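You operate a simulated robot arm through the tools that you are given. There is no shell and no other tool.

You are at the controls of a simulated two-armed robot. One attempt, no reset.

TASK
Clear the jam and send the carton through with 60 mm tape ends.
Fine: stop once, guides to 32, start once, then switch off; leave the feed key.

Only the result counts: the job must be done as asked and must still hold three seconds after the hand-in. Knocking over, shifting, dropping, spilling or breaking anything else fails it.

THE ROBOT
Two 7-joint arms with fingered hands on one trunk that stands fixed in place. Base frame: the origin is at the foot of the trunk, x ahead of it, y to its left, z up. Units: m, degrees, N and s.
The left shoulder is at [0.07, 0.186, 1.156], the right one opposite. With the tool pointing down near the work surface each hand reaches from about 0.42 to 0.8 m from the base axis, measured 20 degrees to its own side. Payload 3.6 kg a hand.
The tool frame of a hand sits at the grasp point between the pads (the TCP): z along the fingers, y along the line on which they close. The tips reach 0.026 m beyond it. The gripper opens to 0.088 m; its body begins 0.03 m behind the TCP. The gripper is a hand of 3 fingers: y runs from the thumb to the fingers, the wrist lies at [-0.017, -0.098, -0.164] in the tool frame.
Orientation is that of the tool frame in the base frame, as [roll, pitch, yaw] about the fixed x, y, z axes, in that order (R = Rz(yaw) Ry(pitch) Rx(roll)). With the fingers straight down and the wrist toward the robot, the tool's x, y and z point along [0, 1, 0], [1, 0, 0] and [0, 0, -1] of the base frame.

THE INTERFACE
- The arms move only by the tool arm_command. It takes "left_steps", "right_steps" or both (then of equal length, played together; a hand with none holds still); each is a list of rows, each a list of 6 numbers: the shift along the tool's x, y, z in units of 500 mm (1.0 is 500 mm), then the turn, a rotation vector about the tool's x, y, z in units of 45 degrees (1.0 is 45 degrees). In form: [[dx, dy, dz, ax, ay, az], ...]. A call has 1 to 20 rows; each row is the pose to reach, as a shift and turn from the pose commanded when the call began, along the tool's axes at that moment. A call with a number of a shift or a turn outside -1 to 1 is refused whole. A row lasts 0.2 s, in which the tool goes at most 0.05 m and 8.6 degrees; a call with a longer step from one row to the next is refused whole. Where a pose cannot be reached the arm comes as near as it can. A force on the tool above 80 N (or 10 N above the force at the start of the call, whichever is more), or a blocked arm, ends the call early, and 0.2 s more pass. In this call time passes only in rows, and 0.2 s behind the last. It gives the time, the measured TCP pose, the force on the tool (base axes), the opening and the grip force at its end, in the units of the frame above (readings bear some noise), with the torque about the TCP (base axes, N m) and any sound that the robot's microphone picked up, and new pictures: "pictures" is both (left out), scene, wrist or none (wrist: the cameras of the hands that moved).
- Cameras (640 x 400 px; columns grow to the right, rows downward): "scene" is now at [0.2212, -0.0609, 1.106]; the picture's right is [-0.69, -0.72, 0.00], its down [0.03, -0.03, -1.00] and it looks along [0.72, -0.69, 0.04] (base axes); focal length 214 px, centre (320, 200). "left" rides on the left gripper at [-0.056, -0.08, -0.102] in its tool frame; the picture's right is [-0.73, -0.32, 0.60], its down [0.62, -0.66, 0.41] and it looks along [0.27, 0.68, 0.69] (tool axes); focal length 247 px, centre (320, 200). "right" rides on the right gripper at [0.056, -0.08, -0.102] in its tool frame; the picture's right is [-0.73, 0.32, -0.60], its down [-0.62, -0.67, 0.41] and it looks along [-0.27, 0.68, 0.69] (tool axes); focal length 247 px, centre (320, 200). There is no depth. A picture from a camera that has moved, and an enlarged one, comes with that camera's place and axes in the base frame and with its lens.
- raise_lower(by): moves the trunk up (or, below 0, down) by that many m; the arms and the scene camera ride with it, the base frame stays. It gives what a move gives, with no picture.
- set_fingers(fingers, thumb_bend, thumb_turn, hand): sets how far each is bent, from 0 (flat) to 1 (curled in); at 0.3 the hand is open as for a grip, at 0.7 the pads meet at the TCP. One left out holds its place. A second passes; each finger stops where it meets its share of the squeeze, and holds until it gets a number again. It is the only way to open and close the hand. It gives what a move gives, with no picture; readings hold the bend of each and the force on the fingers (four entries, about 0 where the hand has none), thumb and palm. thumb_turn goes from beside the hand (0) to across from the fingers (1), as for a grip.
- aim_head(pan, tilt): turns the head with the scene camera to pan (to the left, within 60 degrees either way) and tilt (down, from -29 to 69), counted from straight ahead of the robot (the tilt from the chest, where the trunk bows). It gives what a move gives, and a new picture of the scene camera.
- inspect(camera, box): a new picture of the part [left, top, right, bottom] of that camera's present view, enlarged. No time passes.
- hand_in(): hands the job in; it is judged then, once.

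Nothing tells you positions but the pictures and the camera data. Unless the task says otherwise, let go and move clear before handing in.

The tools are called after ">>>" as a command line: name --argument value ..., lists and objects as JSON in quotes. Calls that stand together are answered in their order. arm_command: Moves the arms, as the interface text tells. Its arguments: {"type":"object","properties":{"left_steps":{"type":"array"},"right_steps":{"type":"array"},"pictures":{"type":"string","enum":["both","scene","wrist","none"]}},"required":[]} The other tools are called the same way: raise_lower (by) moves the trunk up or down; set_fingers (fingers, thumb_bend, thumb_turn, hand) moves the fingers one by one; aim_head (pan, tilt) turns the head that bears the scene camera; inspect (camera, box) takes an enlarged picture of a part of a camera's view; hand_in () hands the job in.

At the start:

```text
clock: 0.0
left_tool_pos: [0.4335, -0.0463, 1.314]
left_orientation: [179.9, 0.1, 90.0]
left_wrist_force: [-0.1, 0.3, 0.8]
left_moment: [0.02, 0.02, -0.01]
left_grip_width: 0.088
left_finger_force: 0.0
left_shape: jaw
left_bend: [0.3, 0.3, 0.98]
left_finger forces: [0.1, 0.1, 0.1, 0.0, 0.1, 0.0]
right_tool_pos: [0.3399, -0.45, 1.3476]
right_orientation: [180.0, 0.0, 90.0]
right_wrist_force: [-0.8, 1.0, 0.0]
right_moment: [0.01, 0.0, 0.0]
right_grip_width: 0.0876
right_finger_force: 0.1
right_shape: jaw
right_bend: [0.3, 0.3, 0.98]
right_finger forces: [0.1, 0.1, 0.1, 0.0, 0.1, 0.0]
trunk travel left (down, up): [-0.3, 0.457]
head pan, tilt (commanded): [-43.6, -2.5]
```

scene: 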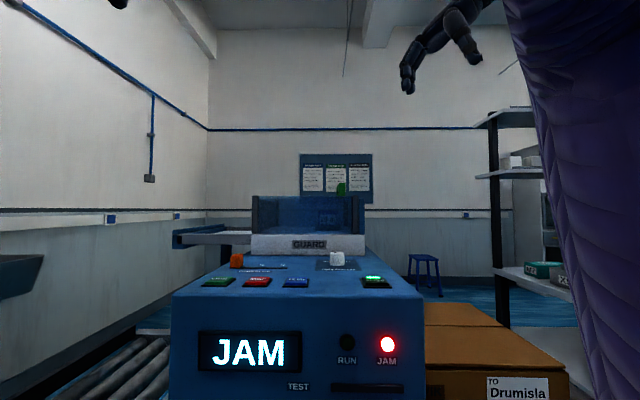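
right: 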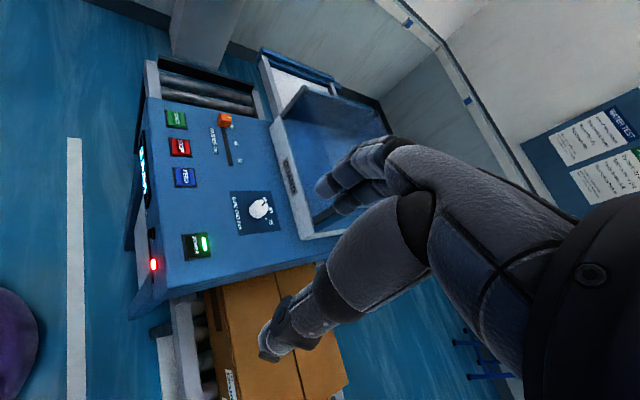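
left: 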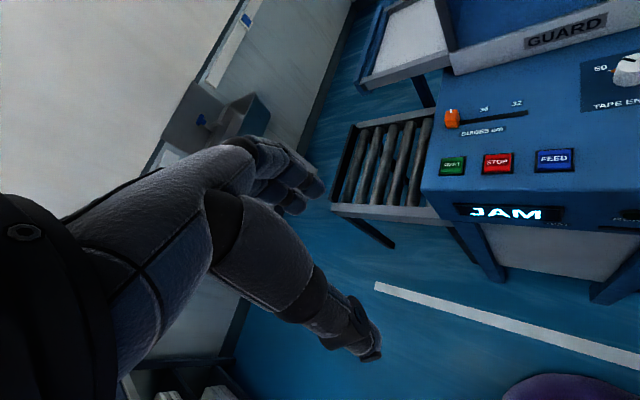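

I see a blue carton-taping machine ahead and to the right, with a JAM display, START/STOP/FEED keys, an orange guides slider, a white tape-end knob and a green-lit power switch. I'll look closer at its panel before moving anything.

>>> aim_head --pan -43.6 --tilt 30

>>> inspect --camera "left" --box '[400, 0, 640, 240]'

>>> inspect --camera "right" --box '[120, 40, 400, 300]'

```text
clock: 1.0
left_tool_pos: [0.4341, -0.0475, 1.3158]
left_orientation: [-180.0, 0.0, 90.1]
left_wrist_force: [-0.1, -0.2, -0.6]
left_moment: [0.05, -0.02, 0.03]
left_grip_width: 0.0874
left_finger_force: 0.0
left_shape: jaw
left_bend: [0.3, 0.3, 0.98]
left_finger forces: [0.1, 0.0, 0.0, 0.0, 0.0, 0.0]
right_tool_pos: [0.3392, -0.4501, 1.3468]
right_orientation: [-180.0, 0.0, 89.9]
right_wrist_force: [-0.5, 0.4, -0.9]
right_moment: [-0.01, -0.03, 0.01]
right_grip_width: 0.0878
right_finger_force: 0.1
right_shape: jaw
right_bend: [0.3, 0.3, 0.98]
right_finger forces: [0.0, 0.0, 0.1, 0.0, 0.0, 0.1]
trunk travel left (down, up): [-0.3, 0.457]
head pan, tilt (commanded): [-43.6, 30.0]
camera scene: at [0.2224, -0.062, 1.0538], right [-0.69, -0.72, 0.0], down [-0.36, 0.34, -0.87], along [0.63, -0.6, -0.5], focal length 214 px, centre (320, 200)
```

scene: 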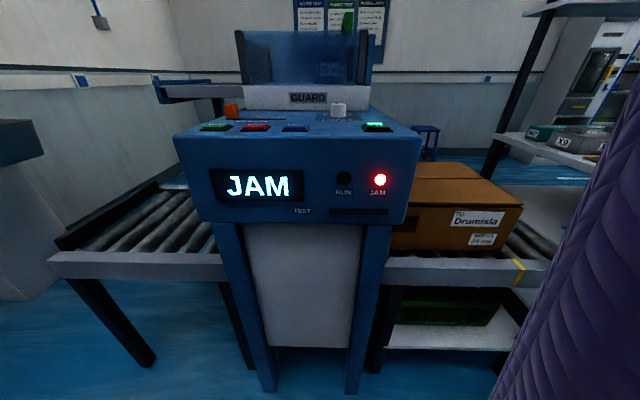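

```text
1.67 times, centred on (520, 120) of left
camera zoom: at [0.3555, -0.1043, 1.418], right [-0.32, -0.73, -0.6], down [-0.67, 0.62, -0.41], along [0.67, 0.27, -0.69], focal length 412 px, centre (-13, 333)
```

zoom: 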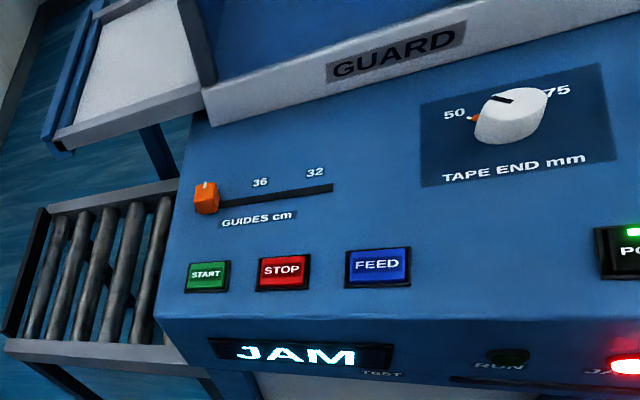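

```text
1.54 times, centred on (260, 170) of right
camera zoom: at [0.2592, -0.3926, 1.4481], right [0.32, -0.73, 0.6], down [-0.67, -0.62, -0.41], along [0.68, -0.27, -0.69], focal length 380 px, centre (412, 246)
```

zoom: 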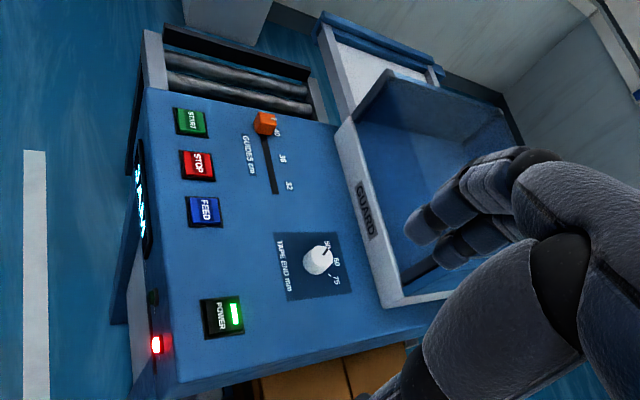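

The panel has START, STOP, FEED and POWER, a guides slider at 40 (marks 36, 32) and a dial with 50/60/75. I'll read the wall notices, the label and the dial before acting.

>>> inspect --camera "scene" --box '[280, 0, 400, 60]'

>>> inspect --camera "right" --box '[520, 80, 640, 200]'

>>> inspect --camera "right" --box '[200, 170, 300, 250]'

>>> inspect --camera "scene" --box '[170, 80, 430, 230]'

>>> inspect --camera "scene" --box '[380, 160, 540, 260]'

>>> inspect --camera "right" --box '[120, 80, 280, 280]'

```text
5.33 times, centred on (340, 30) of scene
camera zoom: at [0.2224, -0.062, 1.0538], right [-0.69, -0.72, 0.0], down [-0.36, 0.34, -0.87], along [0.63, -0.6, -0.5], focal length 1144 px, centre (213, 1107)
```

zoom: 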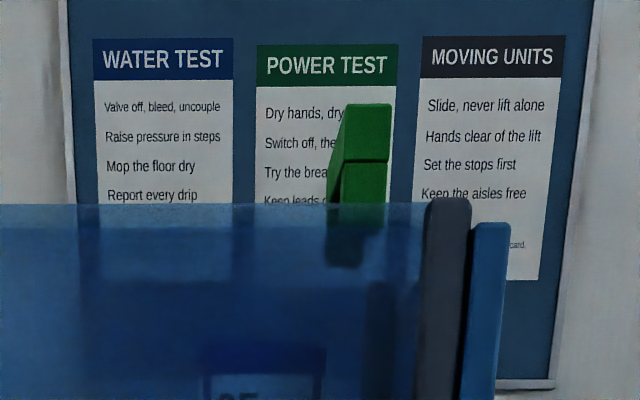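

```text
3.33 times, centred on (580, 140) of right
camera zoom: at [0.2592, -0.3926, 1.4481], right [0.32, -0.73, 0.6], down [-0.67, -0.62, -0.41], along [0.68, -0.27, -0.69], focal length 823 px, centre (-547, 400)
```

zoom: 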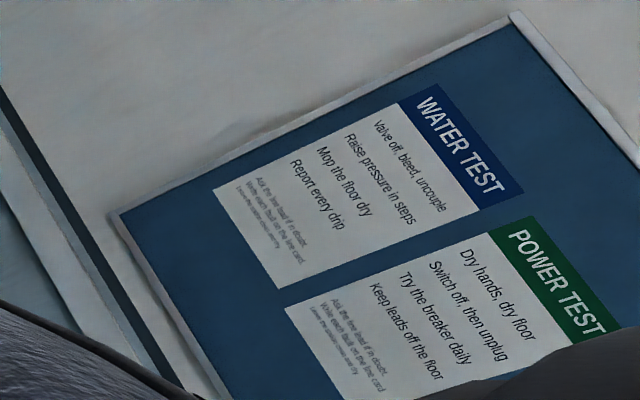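

```text
5.00 times, centred on (250, 210) of right
camera zoom: at [0.2592, -0.3926, 1.4481], right [0.32, -0.73, 0.6], down [-0.67, -0.62, -0.41], along [0.68, -0.27, -0.69], focal length 1235 px, centre (670, 150)
```

zoom: 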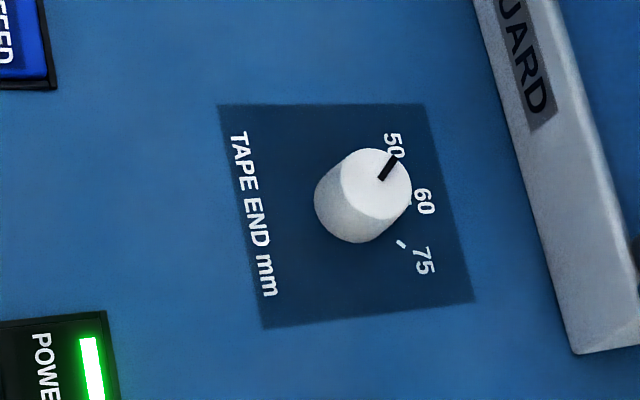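

```text
2.46 times, centred on (300, 155) of scene
camera zoom: at [0.2224, -0.062, 1.0538], right [-0.69, -0.72, 0.0], down [-0.36, 0.34, -0.87], along [0.63, -0.6, -0.5], focal length 528 px, centre (369, 311)
```

zoom: 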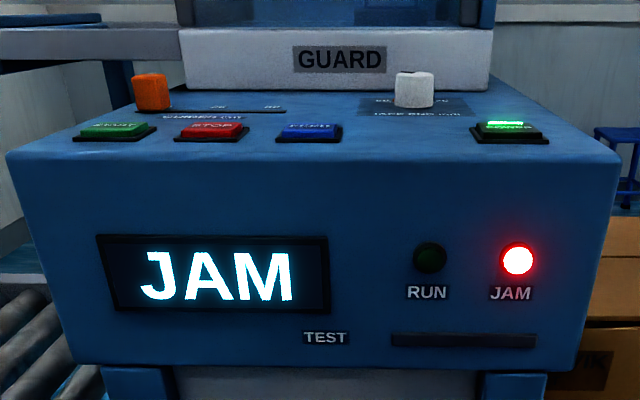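

```text
4.00 times, centred on (460, 210) of scene
camera zoom: at [0.2224, -0.062, 1.0538], right [-0.69, -0.72, 0.0], down [-0.36, 0.34, -0.87], along [0.63, -0.6, -0.5], focal length 858 px, centre (-240, 160)
```

zoom: 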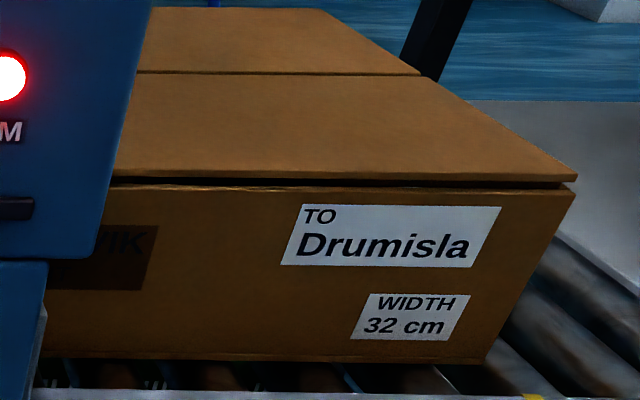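

```text
2.00 times, centred on (200, 180) of right
camera zoom: at [0.2592, -0.3926, 1.4481], right [0.32, -0.73, 0.6], down [-0.67, -0.62, -0.41], along [0.68, -0.27, -0.69], focal length 494 px, centre (560, 240)
```

zoom: 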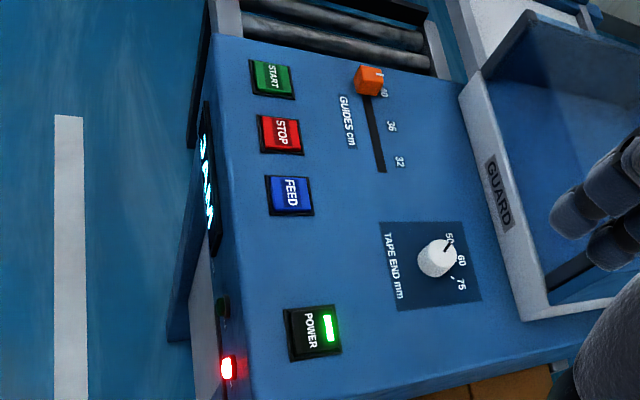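

I've located the controls by triangulation: buttons in a diagonal row at z≈0.97, the slider knob near (0.71, -0.27) and the dial near (0.575, -0.454), now at 50. I'll move the left arm aside and close the right fingers into a pressing shape.

>>> set_fingers --hand "right" --fingers 0.7 --thumb_bend 0.7

>>> arm_command --left_steps '[[0.08, 0, 0, 0, 0, 0], [0.16, 0, 0, 0, 0, 0], [0.24, 0, 0, 0, 0, 0], [0.32, 0, 0, 0, 0, 0], [0.4, 0, 0, 0, 0, 0], [0.46, 0, 0, 0, 0, 0]]' --right_steps '[[0, 0.08, 0.03, 0, 0, 0], [0, 0.16, 0.06, 0, 0, 0], [0, 0.22, 0.09, 0, 0, 0], [0.05, 0.28, 0.12, 0, 0, 0], [0.1, 0.34, 0.15, 0, 0, 0], [0.15, 0.38, 0.18, 0, 0, 0]]' --pictures "both"

```text
clock: 2.0
left_tool_pos: [0.4334, -0.0475, 1.3144]
left_orientation: [180.0, 0.0, 90.1]
left_wrist_force: [0.4, 0.0, -0.4]
left_moment: [-0.03, 0.01, -0.01]
left_grip_width: 0.0877
left_finger_force: 0.1
left_shape: jaw
left_bend: [0.3, 0.3, 0.98]
left_finger forces: [0.0, 0.1, 0.0, 0.1, 0.0, 0.0]
right_tool_pos: [0.3409, -0.4499, 1.3465]
right_orientation: [-180.0, 0.0, 90.0]
right_wrist_force: [-0.4, -0.1, 0.1]
right_moment: [-0.01, 0.0, -0.02]
right_grip_width: 0.0023
right_finger_force: 0.1
right_shape: fingers
right_bend: [0.7, 0.7, 0.98]
right_finger forces: [0.0, 0.0, 0.0, 0.0, 0.1, 0.1]
trunk travel left (down, up): [-0.3, 0.457]
head pan, tilt (commanded): [-43.6, 30.0]
```

```text
clock: 3.4
left_tool_pos: [0.4351, 0.1824, 1.3179]
left_orientation: [-180.0, 0.0, 90.1]
left_wrist_force: [0.0, -0.1, -0.1]
left_moment: [-0.02, -0.02, -0.02]
left_grip_width: 0.0874
left_finger_force: 0.1
left_shape: jaw
left_bend: [0.3, 0.3, 0.98]
left_finger forces: [0.0, 0.1, 0.0, 0.0, 0.0, 0.1]
right_tool_pos: [0.5308, -0.3736, 1.2587]
right_orientation: [179.9, -0.1, 90.0]
right_wrist_force: [-0.1, 0.4, 0.0]
right_moment: [-0.03, -0.04, -0.02]
right_grip_width: 0.0024
right_finger_force: 0.1
right_shape: fingers
right_bend: [0.7, 0.7, 0.98]
right_finger forces: [0.0, 0.1, 0.0, 0.1, 0.0, 0.1]
trunk travel left (down, up): [-0.3, 0.457]
head pan, tilt (commanded): [-43.6, 30.0]
camera scene: at [0.2226, -0.061, 1.0537], right [-0.69, -0.72, 0.0], down [-0.36, 0.34, -0.87], along [0.63, -0.6, -0.5], focal length 214 px, centre (320, 200)
camera right: at [0.4496, -0.3156, 1.3598], right [0.32, -0.73, 0.6], down [-0.66, -0.62, -0.41], along [0.68, -0.27, -0.69], focal length 247 px, centre (320, 200)
camera left: at [0.3563, 0.1252, 1.4195], right [-0.32, -0.74, -0.6], down [-0.67, 0.62, -0.41], along [0.67, 0.27, -0.69], focal length 247 px, centre (320, 200)
```

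scene: 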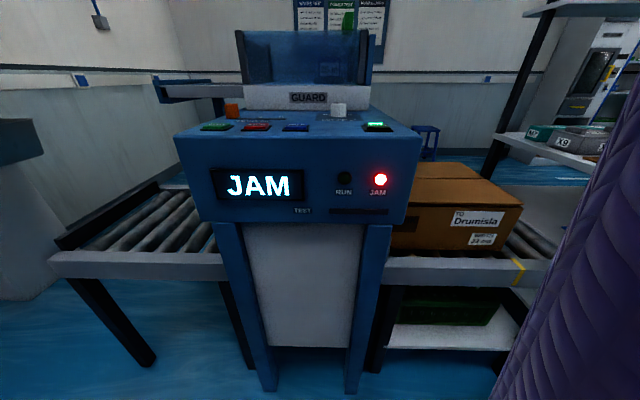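
right: 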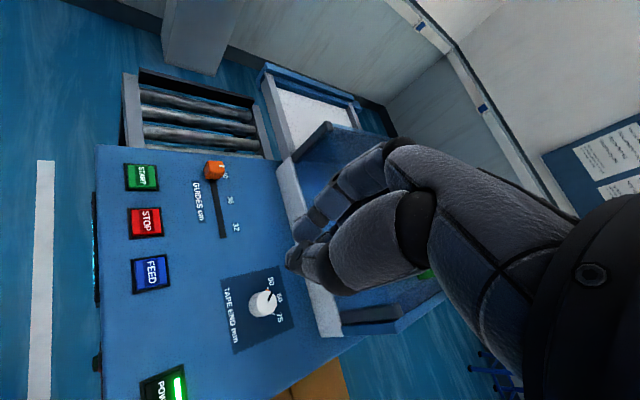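
left: 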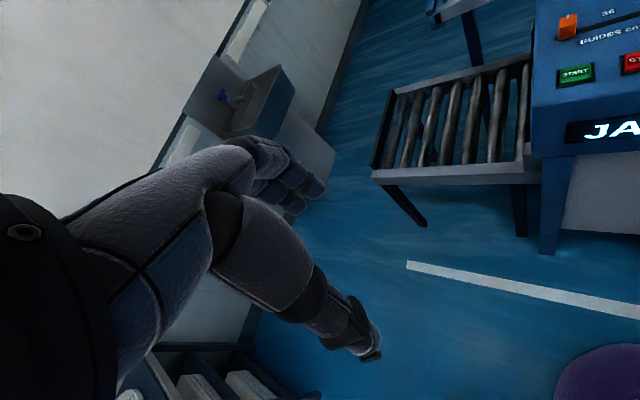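

The machine view now covers all controls and the closed fingertips show at the lower right of the wrist picture. I'll zoom in to check fingertip geometry and refine the control positions.

>>> inspect --camera "right" --box '[240, 140, 460, 320]'

>>> inspect --camera "right" --box '[90, 140, 330, 290]'

>>> inspect --camera "right" --box '[90, 250, 330, 400]'

```text
2.22 times, centred on (350, 230) of right
camera zoom: at [0.4496, -0.3156, 1.3598], right [0.32, -0.73, 0.6], down [-0.66, -0.62, -0.41], along [0.68, -0.27, -0.69], focal length 549 px, centre (253, 133)
```

zoom: 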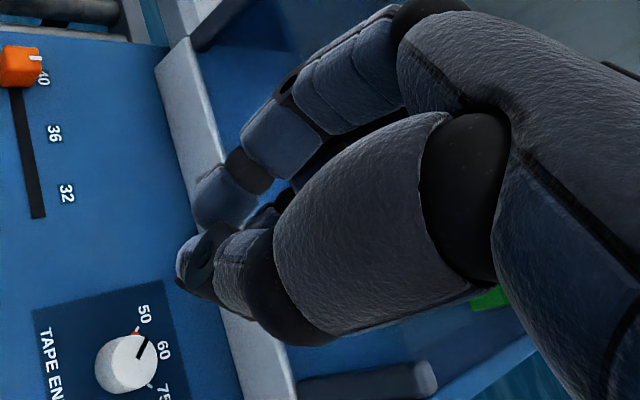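

```text
2.67 times, centred on (210, 215) of right
camera zoom: at [0.4496, -0.3156, 1.3598], right [0.32, -0.73, 0.6], down [-0.66, -0.62, -0.41], along [0.68, -0.27, -0.69], focal length 659 px, centre (613, 160)
```

zoom: 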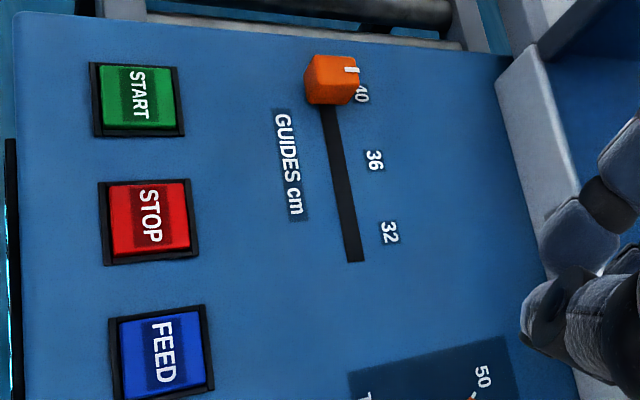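

```text
2.67 times, centred on (210, 325) of right
camera zoom: at [0.4496, -0.3156, 1.3598], right [0.32, -0.73, 0.6], down [-0.66, -0.62, -0.41], along [0.68, -0.27, -0.69], focal length 659 px, centre (613, -133)
```

zoom: 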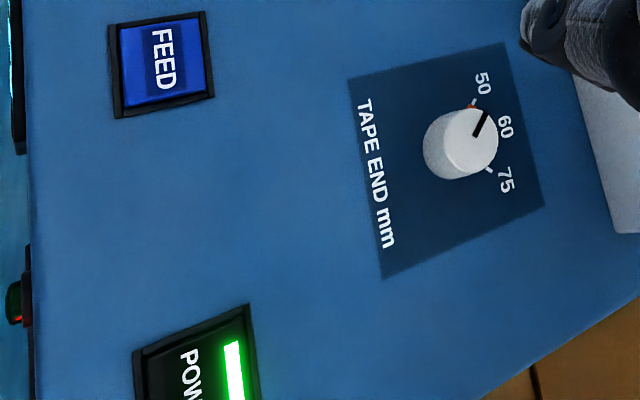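

The fingertips form a compact point at about TCP + 26 mm, and the STOP key is near (0.585, -0.252, 0.97). I'll move the right hand above STOP at a safe height and re-check.

>>> arm_command --right_steps '[[0.041, 0.018, 0.066, 0, 0, 0], [0.082, 0.037, 0.131, 0, 0, 0], [0.123, 0.055, 0.197, 0, 0, 0], [0.164, 0.073, 0.263, 0, 0, 0], [0.205, 0.092, 0.328, 0, 0, 0], [0.246, 0.11, 0.394, 0, 0, 0]]' --pictures "both"

```text
clock: 4.8
left_tool_pos: [0.4343, 0.1812, 1.3156]
left_orientation: [-179.9, 0.0, 90.1]
left_wrist_force: [0.0, -0.4, 0.8]
left_moment: [-0.01, 0.01, 0.01]
left_grip_width: 0.0877
left_finger_force: 0.1
left_shape: jaw
left_bend: [0.3, 0.3, 0.98]
left_finger forces: [0.0, 0.0, 0.0, 0.0, 0.0, 0.0]
right_tool_pos: [0.5851, -0.2505, 1.0573]
right_orientation: [-179.9, 0.0, 90.0]
right_wrist_force: [-0.1, 0.4, 0.2]
right_moment: [0.0, 0.02, -0.01]
right_grip_width: 0.002
right_finger_force: 0.0
right_shape: fingers
right_bend: [0.7, 0.7, 0.98]
right_finger forces: [0.0, 0.0, 0.1, 0.1, 0.0, 0.1]
trunk travel left (down, up): [-0.3, 0.457]
head pan, tilt (commanded): [-43.6, 30.0]
camera scene: at [0.223, -0.0617, 1.0535], right [-0.69, -0.72, 0.0], down [-0.36, 0.34, -0.87], along [0.63, -0.6, -0.5], focal length 214 px, centre (320, 200)
camera right: at [0.5051, -0.1919, 1.1594], right [0.32, -0.73, 0.6], down [-0.67, -0.62, -0.41], along [0.67, -0.27, -0.69], focal length 247 px, centre (320, 200)
```

scene: 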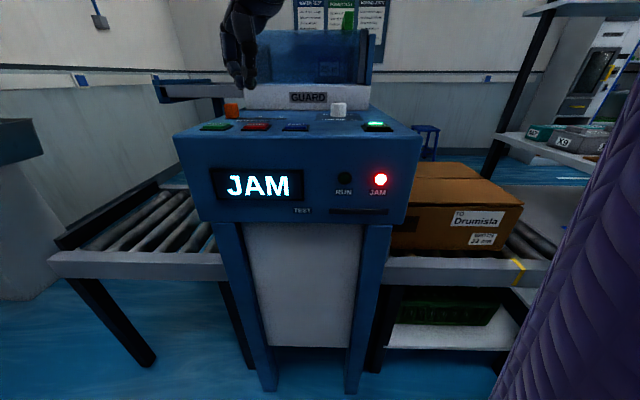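
right: 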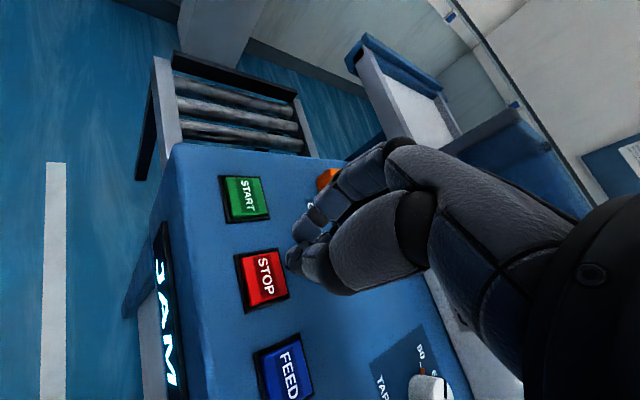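

The fingertips are over STOP within a couple of millimetres; the tips are at about z 1.03 and the key top is near 0.97. I'll descend to just above it and check.

>>> arm_command --right_steps '[[-0.003, -0.003, 0.04, 0, 0, 0], [-0.003, -0.003, 0.08, 0, 0, 0]]' --pictures "both"

>>> inspect --camera "scene" --box '[190, 60, 310, 140]'

>>> inspect --camera "right" --box '[200, 160, 380, 320]'

```text
clock: 5.4
left_tool_pos: [0.4354, 0.181, 1.3175]
left_orientation: [-180.0, 0.0, 90.1]
left_wrist_force: [-0.9, -1.0, -0.5]
left_moment: [0.0, 0.02, -0.02]
left_grip_width: 0.0878
left_finger_force: 0.1
left_shape: jaw
left_bend: [0.3, 0.3, 0.98]
left_finger forces: [0.0, 0.0, 0.0, 0.0, 0.0, 0.0]
right_tool_pos: [0.5826, -0.2521, 1.019]
right_orientation: [-180.0, 0.0, 90.0]
right_wrist_force: [-1.0, -1.2, -0.7]
right_moment: [0.01, 0.01, 0.0]
right_grip_width: 0.0023
right_finger_force: 0.0
right_shape: fingers
right_bend: [0.7, 0.7, 0.98]
right_finger forces: [0.1, 0.0, 0.0, 0.0, 0.0, 0.0]
trunk travel left (down, up): [-0.3, 0.457]
head pan, tilt (commanded): [-43.6, 30.0]
camera scene: at [0.2225, -0.062, 1.0537], right [-0.69, -0.72, 0.0], down [-0.36, 0.34, -0.87], along [0.63, -0.6, -0.5], focal length 214 px, centre (320, 200)
camera right: at [0.5021, -0.1954, 1.1203], right [0.32, -0.73, 0.6], down [-0.66, -0.62, -0.41], along [0.68, -0.27, -0.69], focal length 247 px, centre (320, 200)
```

scene: 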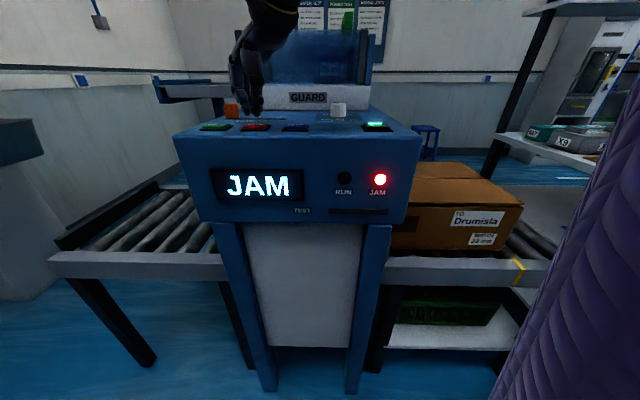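
right: 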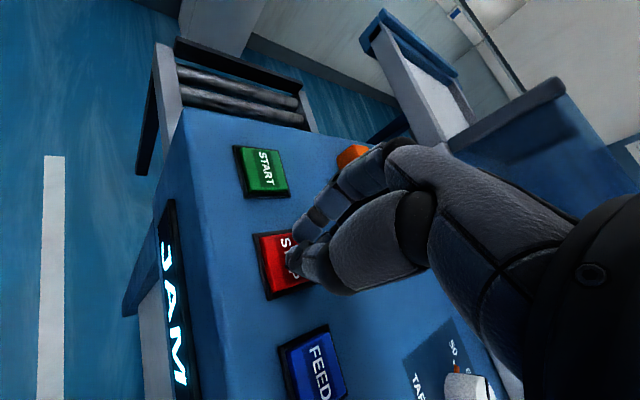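

```text
5.00 times, centred on (250, 100) of scene
camera zoom: at [0.2225, -0.062, 1.0537], right [-0.69, -0.72, 0.0], down [-0.36, 0.34, -0.87], along [0.63, -0.6, -0.5], focal length 1072 px, centre (670, 700)
```

zoom: 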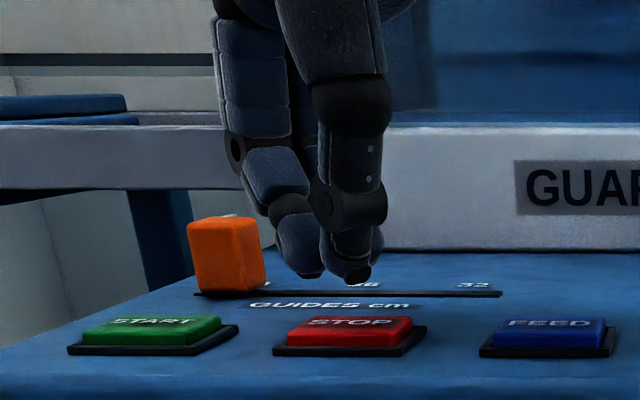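

```text
2.50 times, centred on (290, 240) of right
camera zoom: at [0.5021, -0.1954, 1.1203], right [0.32, -0.73, 0.6], down [-0.66, -0.62, -0.41], along [0.68, -0.27, -0.69], focal length 617 px, centre (395, 100)
```

zoom: 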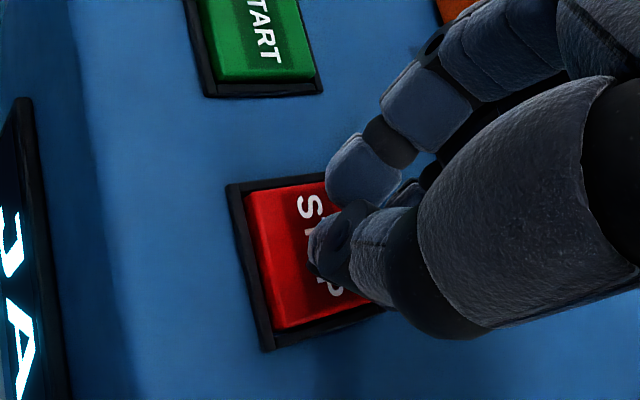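

The thumb tip is centred over STOP with the index tip still inside the key, and roughly 15–20 mm remain. I'll lower in small steps and watch the force.

>>> arm_command --right_steps '[[0, 0, 0.01, 0, 0, 0], [0, 0, 0.02, 0, 0, 0], [0, 0, 0.028, 0, 0, 0]]' --pictures "both"

>>> inspect --camera "scene" --box '[190, 60, 310, 140]'

```text
clock: 6.2
left_tool_pos: [0.4355, 0.1812, 1.3167]
left_orientation: [180.0, 0.0, 90.1]
left_wrist_force: [0.3, 0.1, 0.8]
left_moment: [-0.04, 0.01, -0.01]
left_grip_width: 0.0876
left_finger_force: 0.2
left_shape: jaw
left_bend: [0.3, 0.3, 0.98]
left_finger forces: [0.0, 0.0, 0.0, 0.1, 0.0, 0.1]
right_tool_pos: [0.5838, -0.2543, 1.0056]
right_orientation: [-180.0, -0.1, 90.0]
right_wrist_force: [0.5, -0.3, -0.4]
right_moment: [0.01, -0.02, -0.01]
right_grip_width: 0.0026
right_finger_force: 0.1
right_shape: fingers
right_bend: [0.7, 0.7, 0.98]
right_finger forces: [0.0, 0.1, 0.1, 0.1, 0.0, 0.0]
trunk travel left (down, up): [-0.3, 0.457]
head pan, tilt (commanded): [-43.6, 30.0]
camera scene: at [0.2225, -0.0619, 1.0537], right [-0.69, -0.72, 0.0], down [-0.36, 0.34, -0.87], along [0.63, -0.6, -0.5], focal length 214 px, centre (320, 200)
camera right: at [0.5031, -0.196, 1.1067], right [0.32, -0.73, 0.6], down [-0.67, -0.62, -0.41], along [0.68, -0.27, -0.69], focal length 247 px, centre (320, 200)
```

scene: 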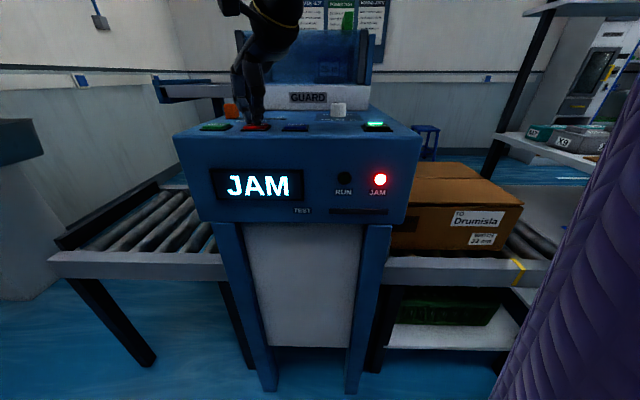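
right: 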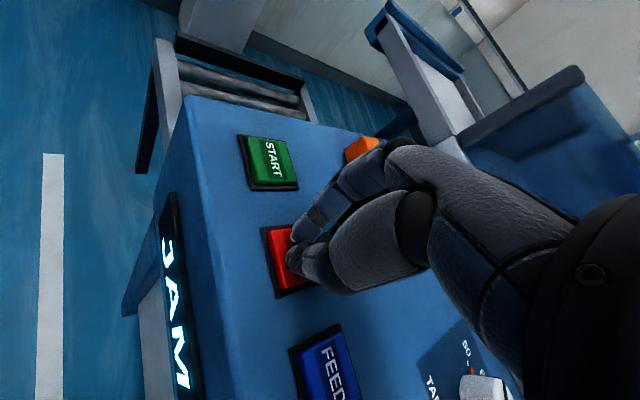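

```text
5.00 times, centred on (250, 100) of scene
camera zoom: at [0.2225, -0.0619, 1.0537], right [-0.69, -0.72, 0.0], down [-0.36, 0.34, -0.87], along [0.63, -0.6, -0.5], focal length 1072 px, centre (670, 700)
```

zoom: 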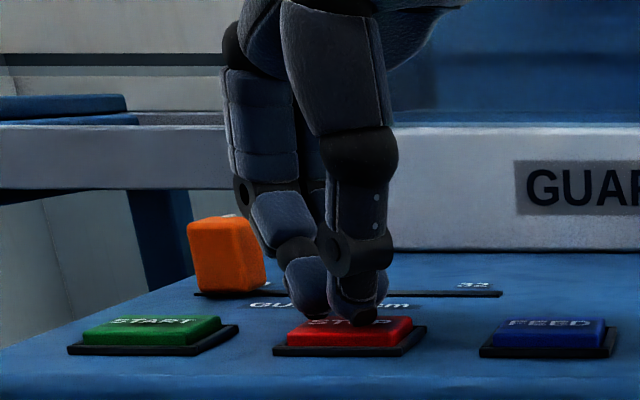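

The tip is almost touching the STOP key (tip z≈0.98, no force yet). I'll press on in 1.5 mm steps.

>>> arm_command --right_steps '[[0, 0, 0.004, 0, 0, 0], [0, 0, 0.008, 0, 0, 0]]' --pictures "scene"

```text
clock: 6.8
left_tool_pos: [0.4355, 0.1806, 1.3172]
left_orientation: [-180.0, 0.0, 90.1]
left_wrist_force: [0.3, -0.2, -0.6]
left_moment: [0.01, 0.01, -0.01]
left_grip_width: 0.0875
left_finger_force: 0.0
left_shape: jaw
left_bend: [0.3, 0.3, 0.98]
left_finger forces: [0.0, 0.1, 0.0, 0.0, 0.0, 0.0]
right_tool_pos: [0.5831, -0.2527, 1.0021]
right_orientation: [180.0, 0.0, 90.0]
right_wrist_force: [-0.9, -0.5, 2.3]
right_moment: [-0.01, 0.02, 0.01]
right_grip_width: 0.0024
right_finger_force: 1.3
right_shape: fingers
right_bend: [0.7, 0.7, 0.98]
right_finger forces: [0.0, 0.0, 0.0, 0.1, 2.3, 0.0]
trunk travel left (down, up): [-0.3, 0.457]
head pan, tilt (commanded): [-43.6, 30.0]
heard: click
camera scene: at [0.2222, -0.0619, 1.0538], right [-0.69, -0.72, 0.0], down [-0.36, 0.34, -0.87], along [0.63, -0.6, -0.5], focal length 214 px, centre (320, 200)
```

scene: 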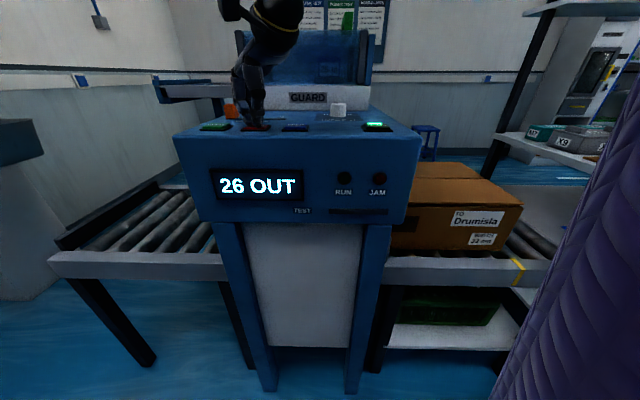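

STOP clicked, the JAM lamp went out and the display reads "26 OUT". I'll lift straight up and look again.

>>> arm_command --right_steps '[[0, 0, -0.05, 0, 0, 0], [0, 0, -0.13, 0, 0, 0], [0, 0, -0.21, 0, 0, 0]]' --pictures "both"

>>> inspect --camera "scene" --box '[170, 60, 430, 230]'

```text
clock: 7.6
left_tool_pos: [0.4329, 0.1827, 1.3175]
left_orientation: [179.9, 0.0, 90.2]
left_wrist_force: [1.0, -0.2, -1.1]
left_moment: [0.0, -0.04, 0.01]
left_grip_width: 0.0878
left_finger_force: 0.0
left_shape: jaw
left_bend: [0.3, 0.3, 0.98]
left_finger forces: [0.0, 0.1, 0.0, 0.1, 0.0, 0.0]
right_tool_pos: [0.5814, -0.2515, 1.1075]
right_orientation: [180.0, 0.0, 90.0]
right_wrist_force: [0.2, -0.1, 0.4]
right_moment: [-0.04, 0.02, -0.05]
right_grip_width: 0.002
right_finger_force: 0.1
right_shape: fingers
right_bend: [0.7, 0.7, 0.98]
right_finger forces: [0.1, 0.0, 0.0, 0.0, 0.0, 0.0]
trunk travel left (down, up): [-0.3, 0.457]
head pan, tilt (commanded): [-43.6, 30.0]
camera scene: at [0.222, -0.0617, 1.0538], right [-0.69, -0.72, 0.0], down [-0.36, 0.34, -0.87], along [0.63, -0.6, -0.5], focal length 214 px, centre (320, 200)
camera right: at [0.5006, -0.1947, 1.2091], right [0.32, -0.73, 0.6], down [-0.66, -0.62, -0.41], along [0.68, -0.27, -0.69], focal length 247 px, centre (320, 200)
```

scene: 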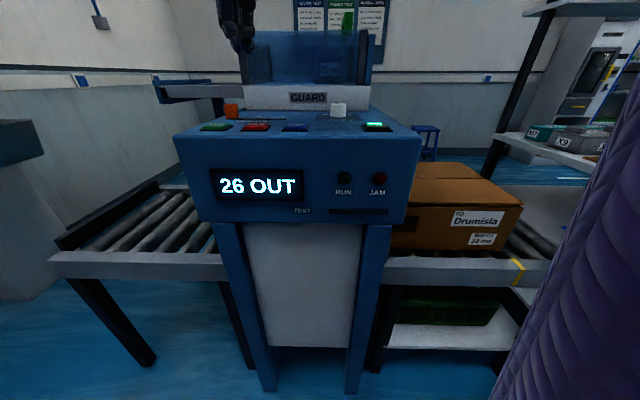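
right: 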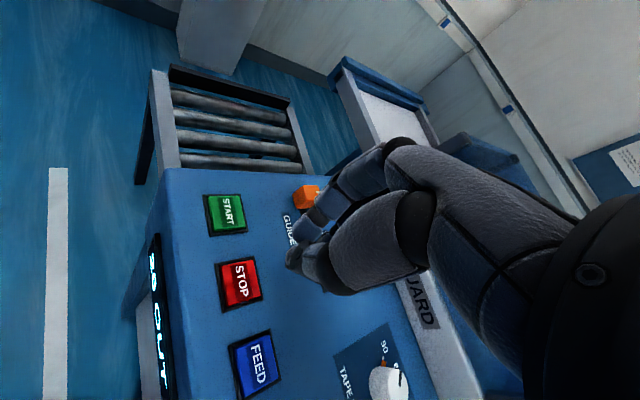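

```text
2.35 times, centred on (300, 145) of scene
camera zoom: at [0.222, -0.0617, 1.0538], right [-0.69, -0.72, 0.0], down [-0.36, 0.34, -0.87], along [0.63, -0.6, -0.5], focal length 505 px, centre (367, 329)
```

zoom: 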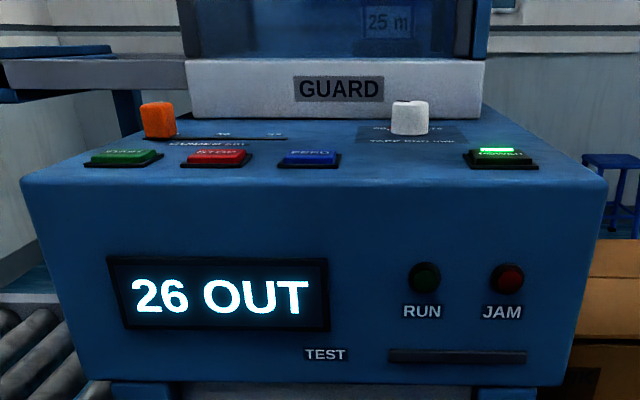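

The jam is cleared. Next come the guides, so I'll zoom in on the slider knob to fix its position before positioning the hand.

>>> inspect --camera "right" --box '[270, 160, 350, 210]'

>>> inspect --camera "left" --box '[520, 0, 640, 100]'

>>> inspect --camera "scene" --box '[210, 90, 360, 130]'

```text
8.00 times, centred on (310, 185) of right
camera zoom: at [0.5006, -0.1947, 1.2091], right [0.32, -0.73, 0.6], down [-0.66, -0.62, -0.41], along [0.68, -0.27, -0.69], focal length 1976 px, centre (400, 320)
```

zoom: 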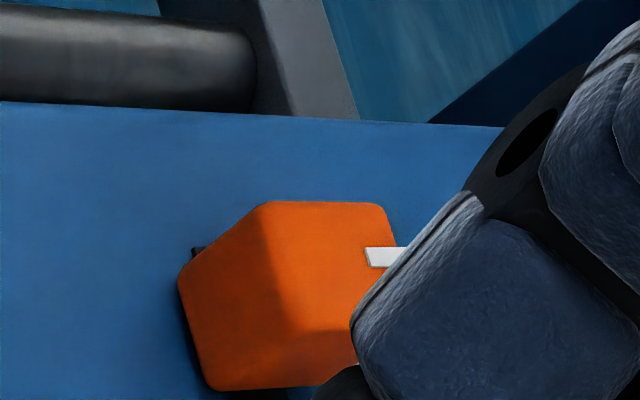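

```text
4.00 times, centred on (580, 50) of left
camera zoom: at [0.3554, 0.1236, 1.42], right [-0.32, -0.74, -0.6], down [-0.67, 0.62, -0.41], along [0.68, 0.27, -0.69], focal length 988 px, centre (-720, 800)
```

zoom: 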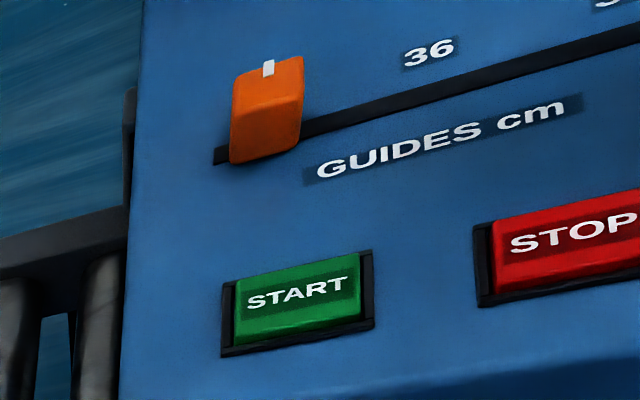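

```text
4.27 times, centred on (285, 110) of scene
camera zoom: at [0.222, -0.0617, 1.0538], right [-0.69, -0.72, 0.0], down [-0.36, 0.34, -0.87], along [0.63, -0.6, -0.5], focal length 915 px, centre (469, 584)
```

zoom: 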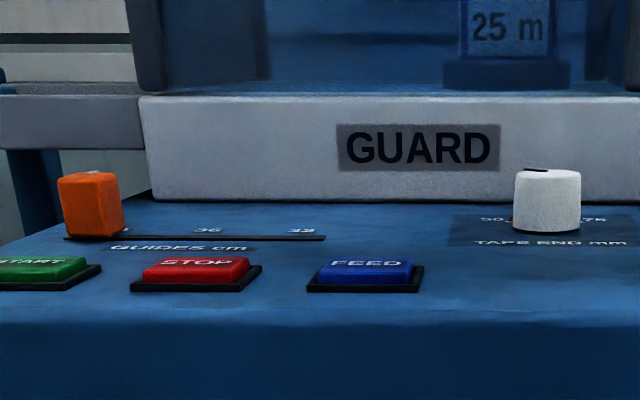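

The slider knob is centred near (0.713, -0.266), about 22 mm wide and 27 mm tall, and must travel about 100 mm toward the robot's right to 32. I'll half-open the hand and turn it so its closing line runs along the slot, above the knob.

>>> set_fingers --hand "right" --fingers 0.42 --thumb_bend 0.42

>>> arm_command --right_steps '[[-0.004, 0.04, -0.01, 0, 0, -0.16], [-0.008, 0.08, -0.01, 0, 0, -0.32], [-0.012, 0.12, -0.01, 0, 0, -0.48], [-0.016, 0.16, -0.01, 0, 0, -0.64], [-0.021, 0.21, -0.01, 0, 0, -0.8], [-0.024, 0.24, -0.01, 0, 0, -0.9], [-0.027, 0.26, -0.01, 0, 0, -1.0]]' --pictures "both"

```text
clock: 8.6
left_tool_pos: [0.4335, 0.1811, 1.3167]
left_orientation: [180.0, 0.0, 90.2]
left_wrist_force: [0.9, -0.1, 1.1]
left_moment: [0.01, -0.03, 0.03]
left_grip_width: 0.0877
left_finger_force: 0.0
left_shape: jaw
left_bend: [0.3, 0.3, 0.98]
left_finger forces: [0.0, 0.2, 0.0, 0.0, 0.0, 0.0]
right_tool_pos: [0.5827, -0.2532, 1.1073]
right_orientation: [179.9, 0.0, 90.0]
right_wrist_force: [0.6, 0.1, -0.3]
right_moment: [0.03, 0.01, 0.02]
right_grip_width: 0.0622
right_finger_force: 0.1
right_shape: fingers
right_bend: [0.42, 0.42, 0.98]
right_finger forces: [0.1, 0.1, 0.1, 0.1, 0.0, 0.0]
trunk travel left (down, up): [-0.3, 0.457]
head pan, tilt (commanded): [-43.6, 30.0]
```

```text
clock: 10.2
left_tool_pos: [0.4351, 0.1803, 1.3169]
left_orientation: [-180.0, 0.0, 90.1]
left_wrist_force: [0.2, 0.9, 0.1]
left_moment: [-0.02, -0.01, 0.01]
left_grip_width: 0.0875
left_finger_force: 0.1
left_shape: jaw
left_bend: [0.3, 0.3, 0.98]
left_finger forces: [0.0, 0.1, 0.0, 0.0, 0.0, 0.1]
right_tool_pos: [0.6771, -0.2739, 1.1064]
right_orientation: [180.0, 0.0, 135.2]
right_wrist_force: [-0.6, 0.4, -0.1]
right_moment: [0.02, -0.02, -0.01]
right_grip_width: 0.0622
right_finger_force: 0.0
right_shape: fingers
right_bend: [0.42, 0.42, 0.98]
right_finger forces: [0.0, 0.1, 0.1, 0.1, 0.0, 0.0]
right hand out of reach, approached as far as the arm can: row 5, 6, 7
trunk travel left (down, up): [-0.3, 0.457]
head pan, tilt (commanded): [-43.6, 30.0]
camera scene: at [0.223, -0.0621, 1.0535], right [-0.69, -0.72, 0.0], down [-0.36, 0.34, -0.87], along [0.63, -0.6, -0.5], focal length 214 px, centre (320, 200)
camera right: at [0.5804, -0.2892, 1.2071], right [0.75, -0.29, 0.6], down [-0.03, -0.91, -0.41], along [0.67, 0.29, -0.69], focal length 247 px, centre (320, 200)
```

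scene: 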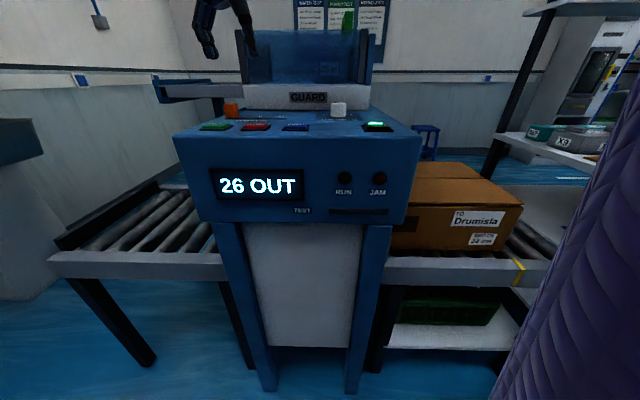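
right: 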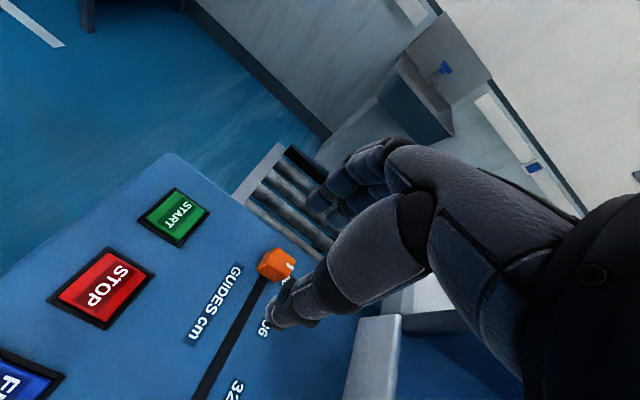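

At that yaw the knob is just out of reach, so I'll turn back about 23° (yaw ≈112) and use a straddling grip instead. First the turn, in place.

>>> arm_command --right_steps '[[0, 0, 0, 0, 0, 0.17], [0, 0, 0, 0, 0, 0.34], [0, 0, 0, 0, 0, 0.51]]' --pictures "wrist"

```text
clock: 11.0
left_tool_pos: [0.4344, 0.1815, 1.3172]
left_orientation: [-180.0, 0.0, 90.1]
left_wrist_force: [0.2, -0.3, -0.6]
left_moment: [-0.02, 0.0, -0.01]
left_grip_width: 0.088
left_finger_force: 0.1
left_shape: jaw
left_bend: [0.3, 0.3, 0.98]
left_finger forces: [0.0, 0.0, 0.0, 0.0, 0.0, 0.1]
right_tool_pos: [0.6765, -0.2716, 1.1075]
right_orientation: [-180.0, 0.0, 112.0]
right_wrist_force: [0.0, 0.5, -0.3]
right_moment: [-0.01, -0.01, -0.03]
right_grip_width: 0.0622
right_finger_force: 0.0
right_shape: fingers
right_bend: [0.42, 0.42, 0.98]
right_finger forces: [0.0, 0.1, 0.0, 0.0, 0.0, 0.0]
trunk travel left (down, up): [-0.3, 0.457]
head pan, tilt (commanded): [-43.6, 30.0]
camera right: at [0.5805, -0.2491, 1.2079], right [0.57, -0.56, 0.6], down [-0.38, -0.83, -0.41], along [0.73, 0.0, -0.69], focal length 247 px, centre (320, 200)
```

right: 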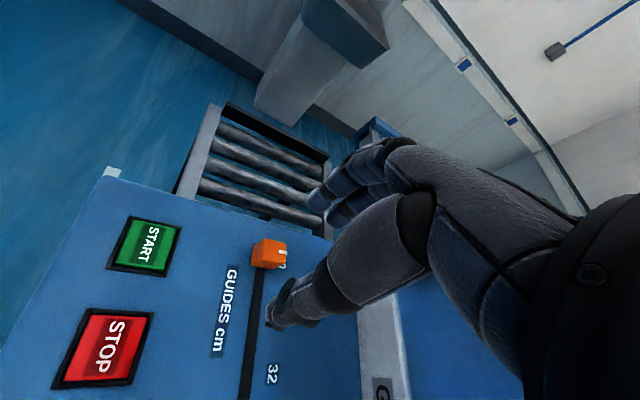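

The hand is now at yaw 112 and near the knob. I'll zoom on the knob from here to refine its position.

>>> inspect --camera "right" --box '[230, 220, 310, 270]'

>>> inspect --camera "right" --box '[180, 130, 480, 400]'

```text
8.00 times, centred on (270, 245) of right
camera zoom: at [0.5805, -0.2491, 1.2079], right [0.57, -0.56, 0.6], down [-0.38, -0.83, -0.41], along [0.73, 0.0, -0.69], focal length 1976 px, centre (720, -160)
```

zoom: 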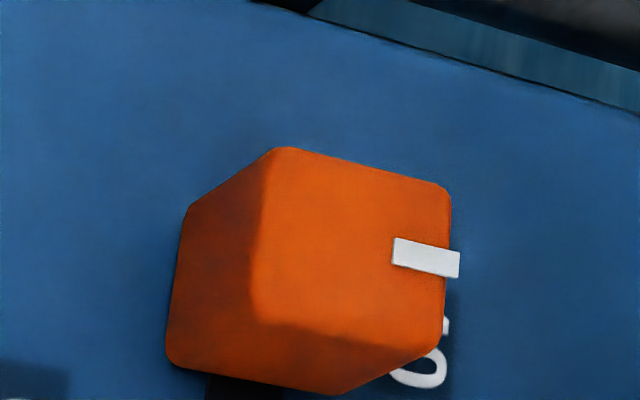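

```text
1.48 times, centred on (330, 265) of right
camera zoom: at [0.5805, -0.2491, 1.2079], right [0.57, -0.56, 0.6], down [-0.38, -0.83, -0.41], along [0.73, 0.0, -0.69], focal length 366 px, centre (305, 104)
```

zoom: 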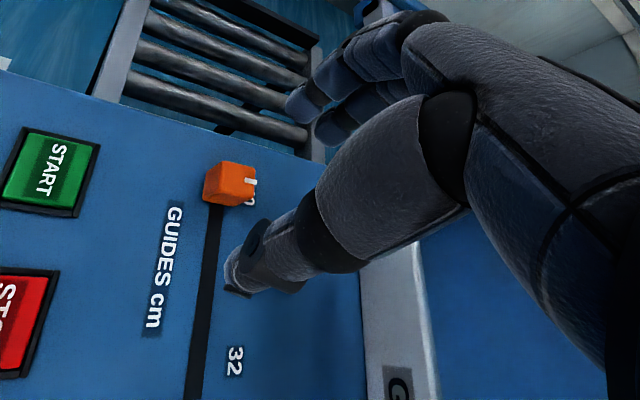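

The knob top centre is at about (0.7126, -0.2659, 0.994). I'll move over it and come down to just above its top.

>>> arm_command --right_steps '[[-0.005, 0.024, 0.05, 0, 0, 0], [-0.01, 0.048, 0.1, 0, 0, 0], [-0.0152, 0.0712, 0.15, 0, 0, 0]]' --pictures "both"

>>> inspect --camera "scene" --box '[170, 50, 320, 140]'

>>> inspect --camera "right" --box '[200, 130, 420, 320]'

```text
clock: 11.8
left_tool_pos: [0.4351, 0.1808, 1.3168]
left_orientation: [-179.9, -0.1, 90.0]
left_wrist_force: [-0.4, 0.1, 0.3]
left_moment: [0.03, 0.0, -0.01]
left_grip_width: 0.0877
left_finger_force: 0.0
left_shape: jaw
left_bend: [0.3, 0.3, 0.98]
left_finger forces: [0.0, 0.1, 0.0, 0.0, 0.0, 0.0]
right_tool_pos: [0.699, -0.271, 1.0338]
right_orientation: [179.9, 0.1, 112.1]
right_wrist_force: [-0.4, -0.2, -0.3]
right_moment: [-0.02, 0.03, 0.01]
right_grip_width: 0.0622
right_finger_force: 0.0
right_shape: fingers
right_bend: [0.42, 0.42, 0.98]
right_finger forces: [0.0, 0.0, 0.0, 0.1, 0.0, 0.0]
right hand out of reach, approached as far as the arm can: row 3
trunk travel left (down, up): [-0.3, 0.457]
head pan, tilt (commanded): [-43.6, 30.0]
camera scene: at [0.2223, -0.0618, 1.0538], right [-0.69, -0.72, 0.0], down [-0.36, 0.34, -0.87], along [0.63, -0.6, -0.5], focal length 214 px, centre (320, 200)
camera right: at [0.6036, -0.2479, 1.1348], right [0.57, -0.56, 0.6], down [-0.38, -0.83, -0.41], along [0.73, 0.01, -0.69], focal length 247 px, centre (320, 200)
```

scene: 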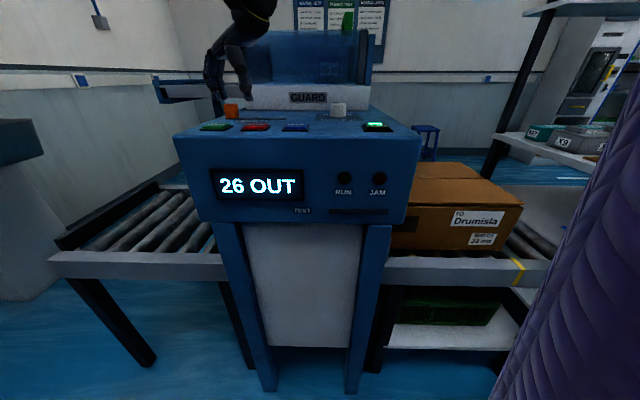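
right: 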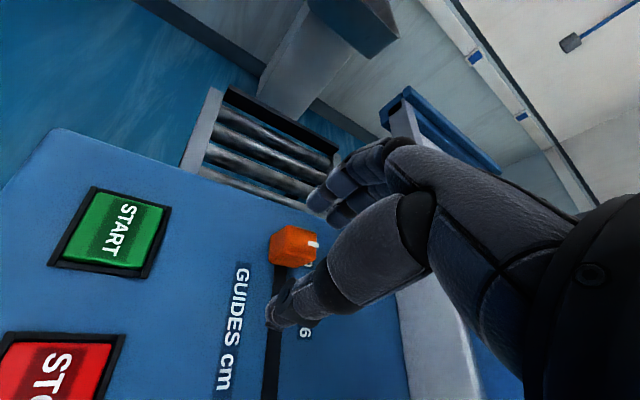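

```text
4.27 times, centred on (245, 95) of scene
camera zoom: at [0.2223, -0.0618, 1.0538], right [-0.69, -0.72, 0.0], down [-0.36, 0.34, -0.87], along [0.63, -0.6, -0.5], focal length 915 px, centre (640, 648)
```

zoom: 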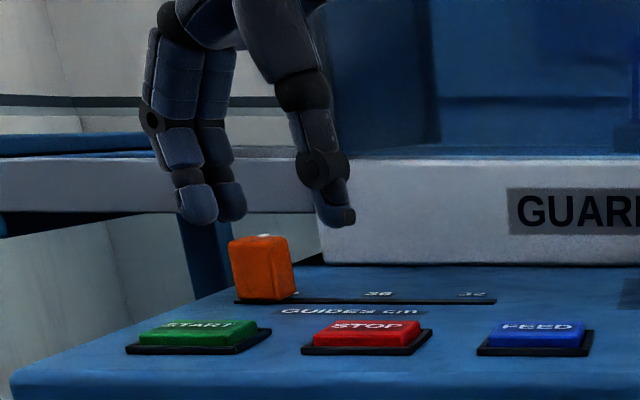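

```text
2.11 times, centred on (310, 225) of right
camera zoom: at [0.6036, -0.2479, 1.1348], right [0.57, -0.56, 0.6], down [-0.38, -0.83, -0.41], along [0.73, 0.01, -0.69], focal length 520 px, centre (341, 147)
```

zoom: 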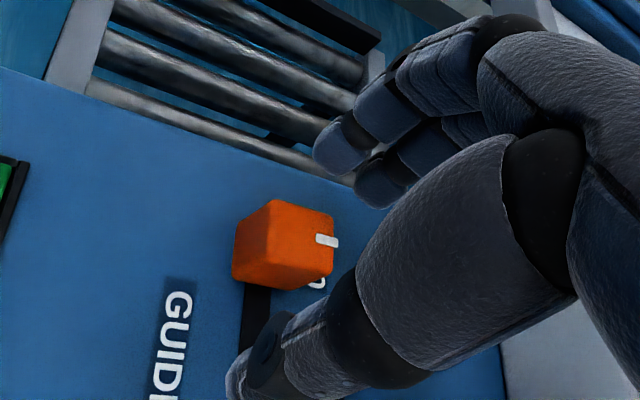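

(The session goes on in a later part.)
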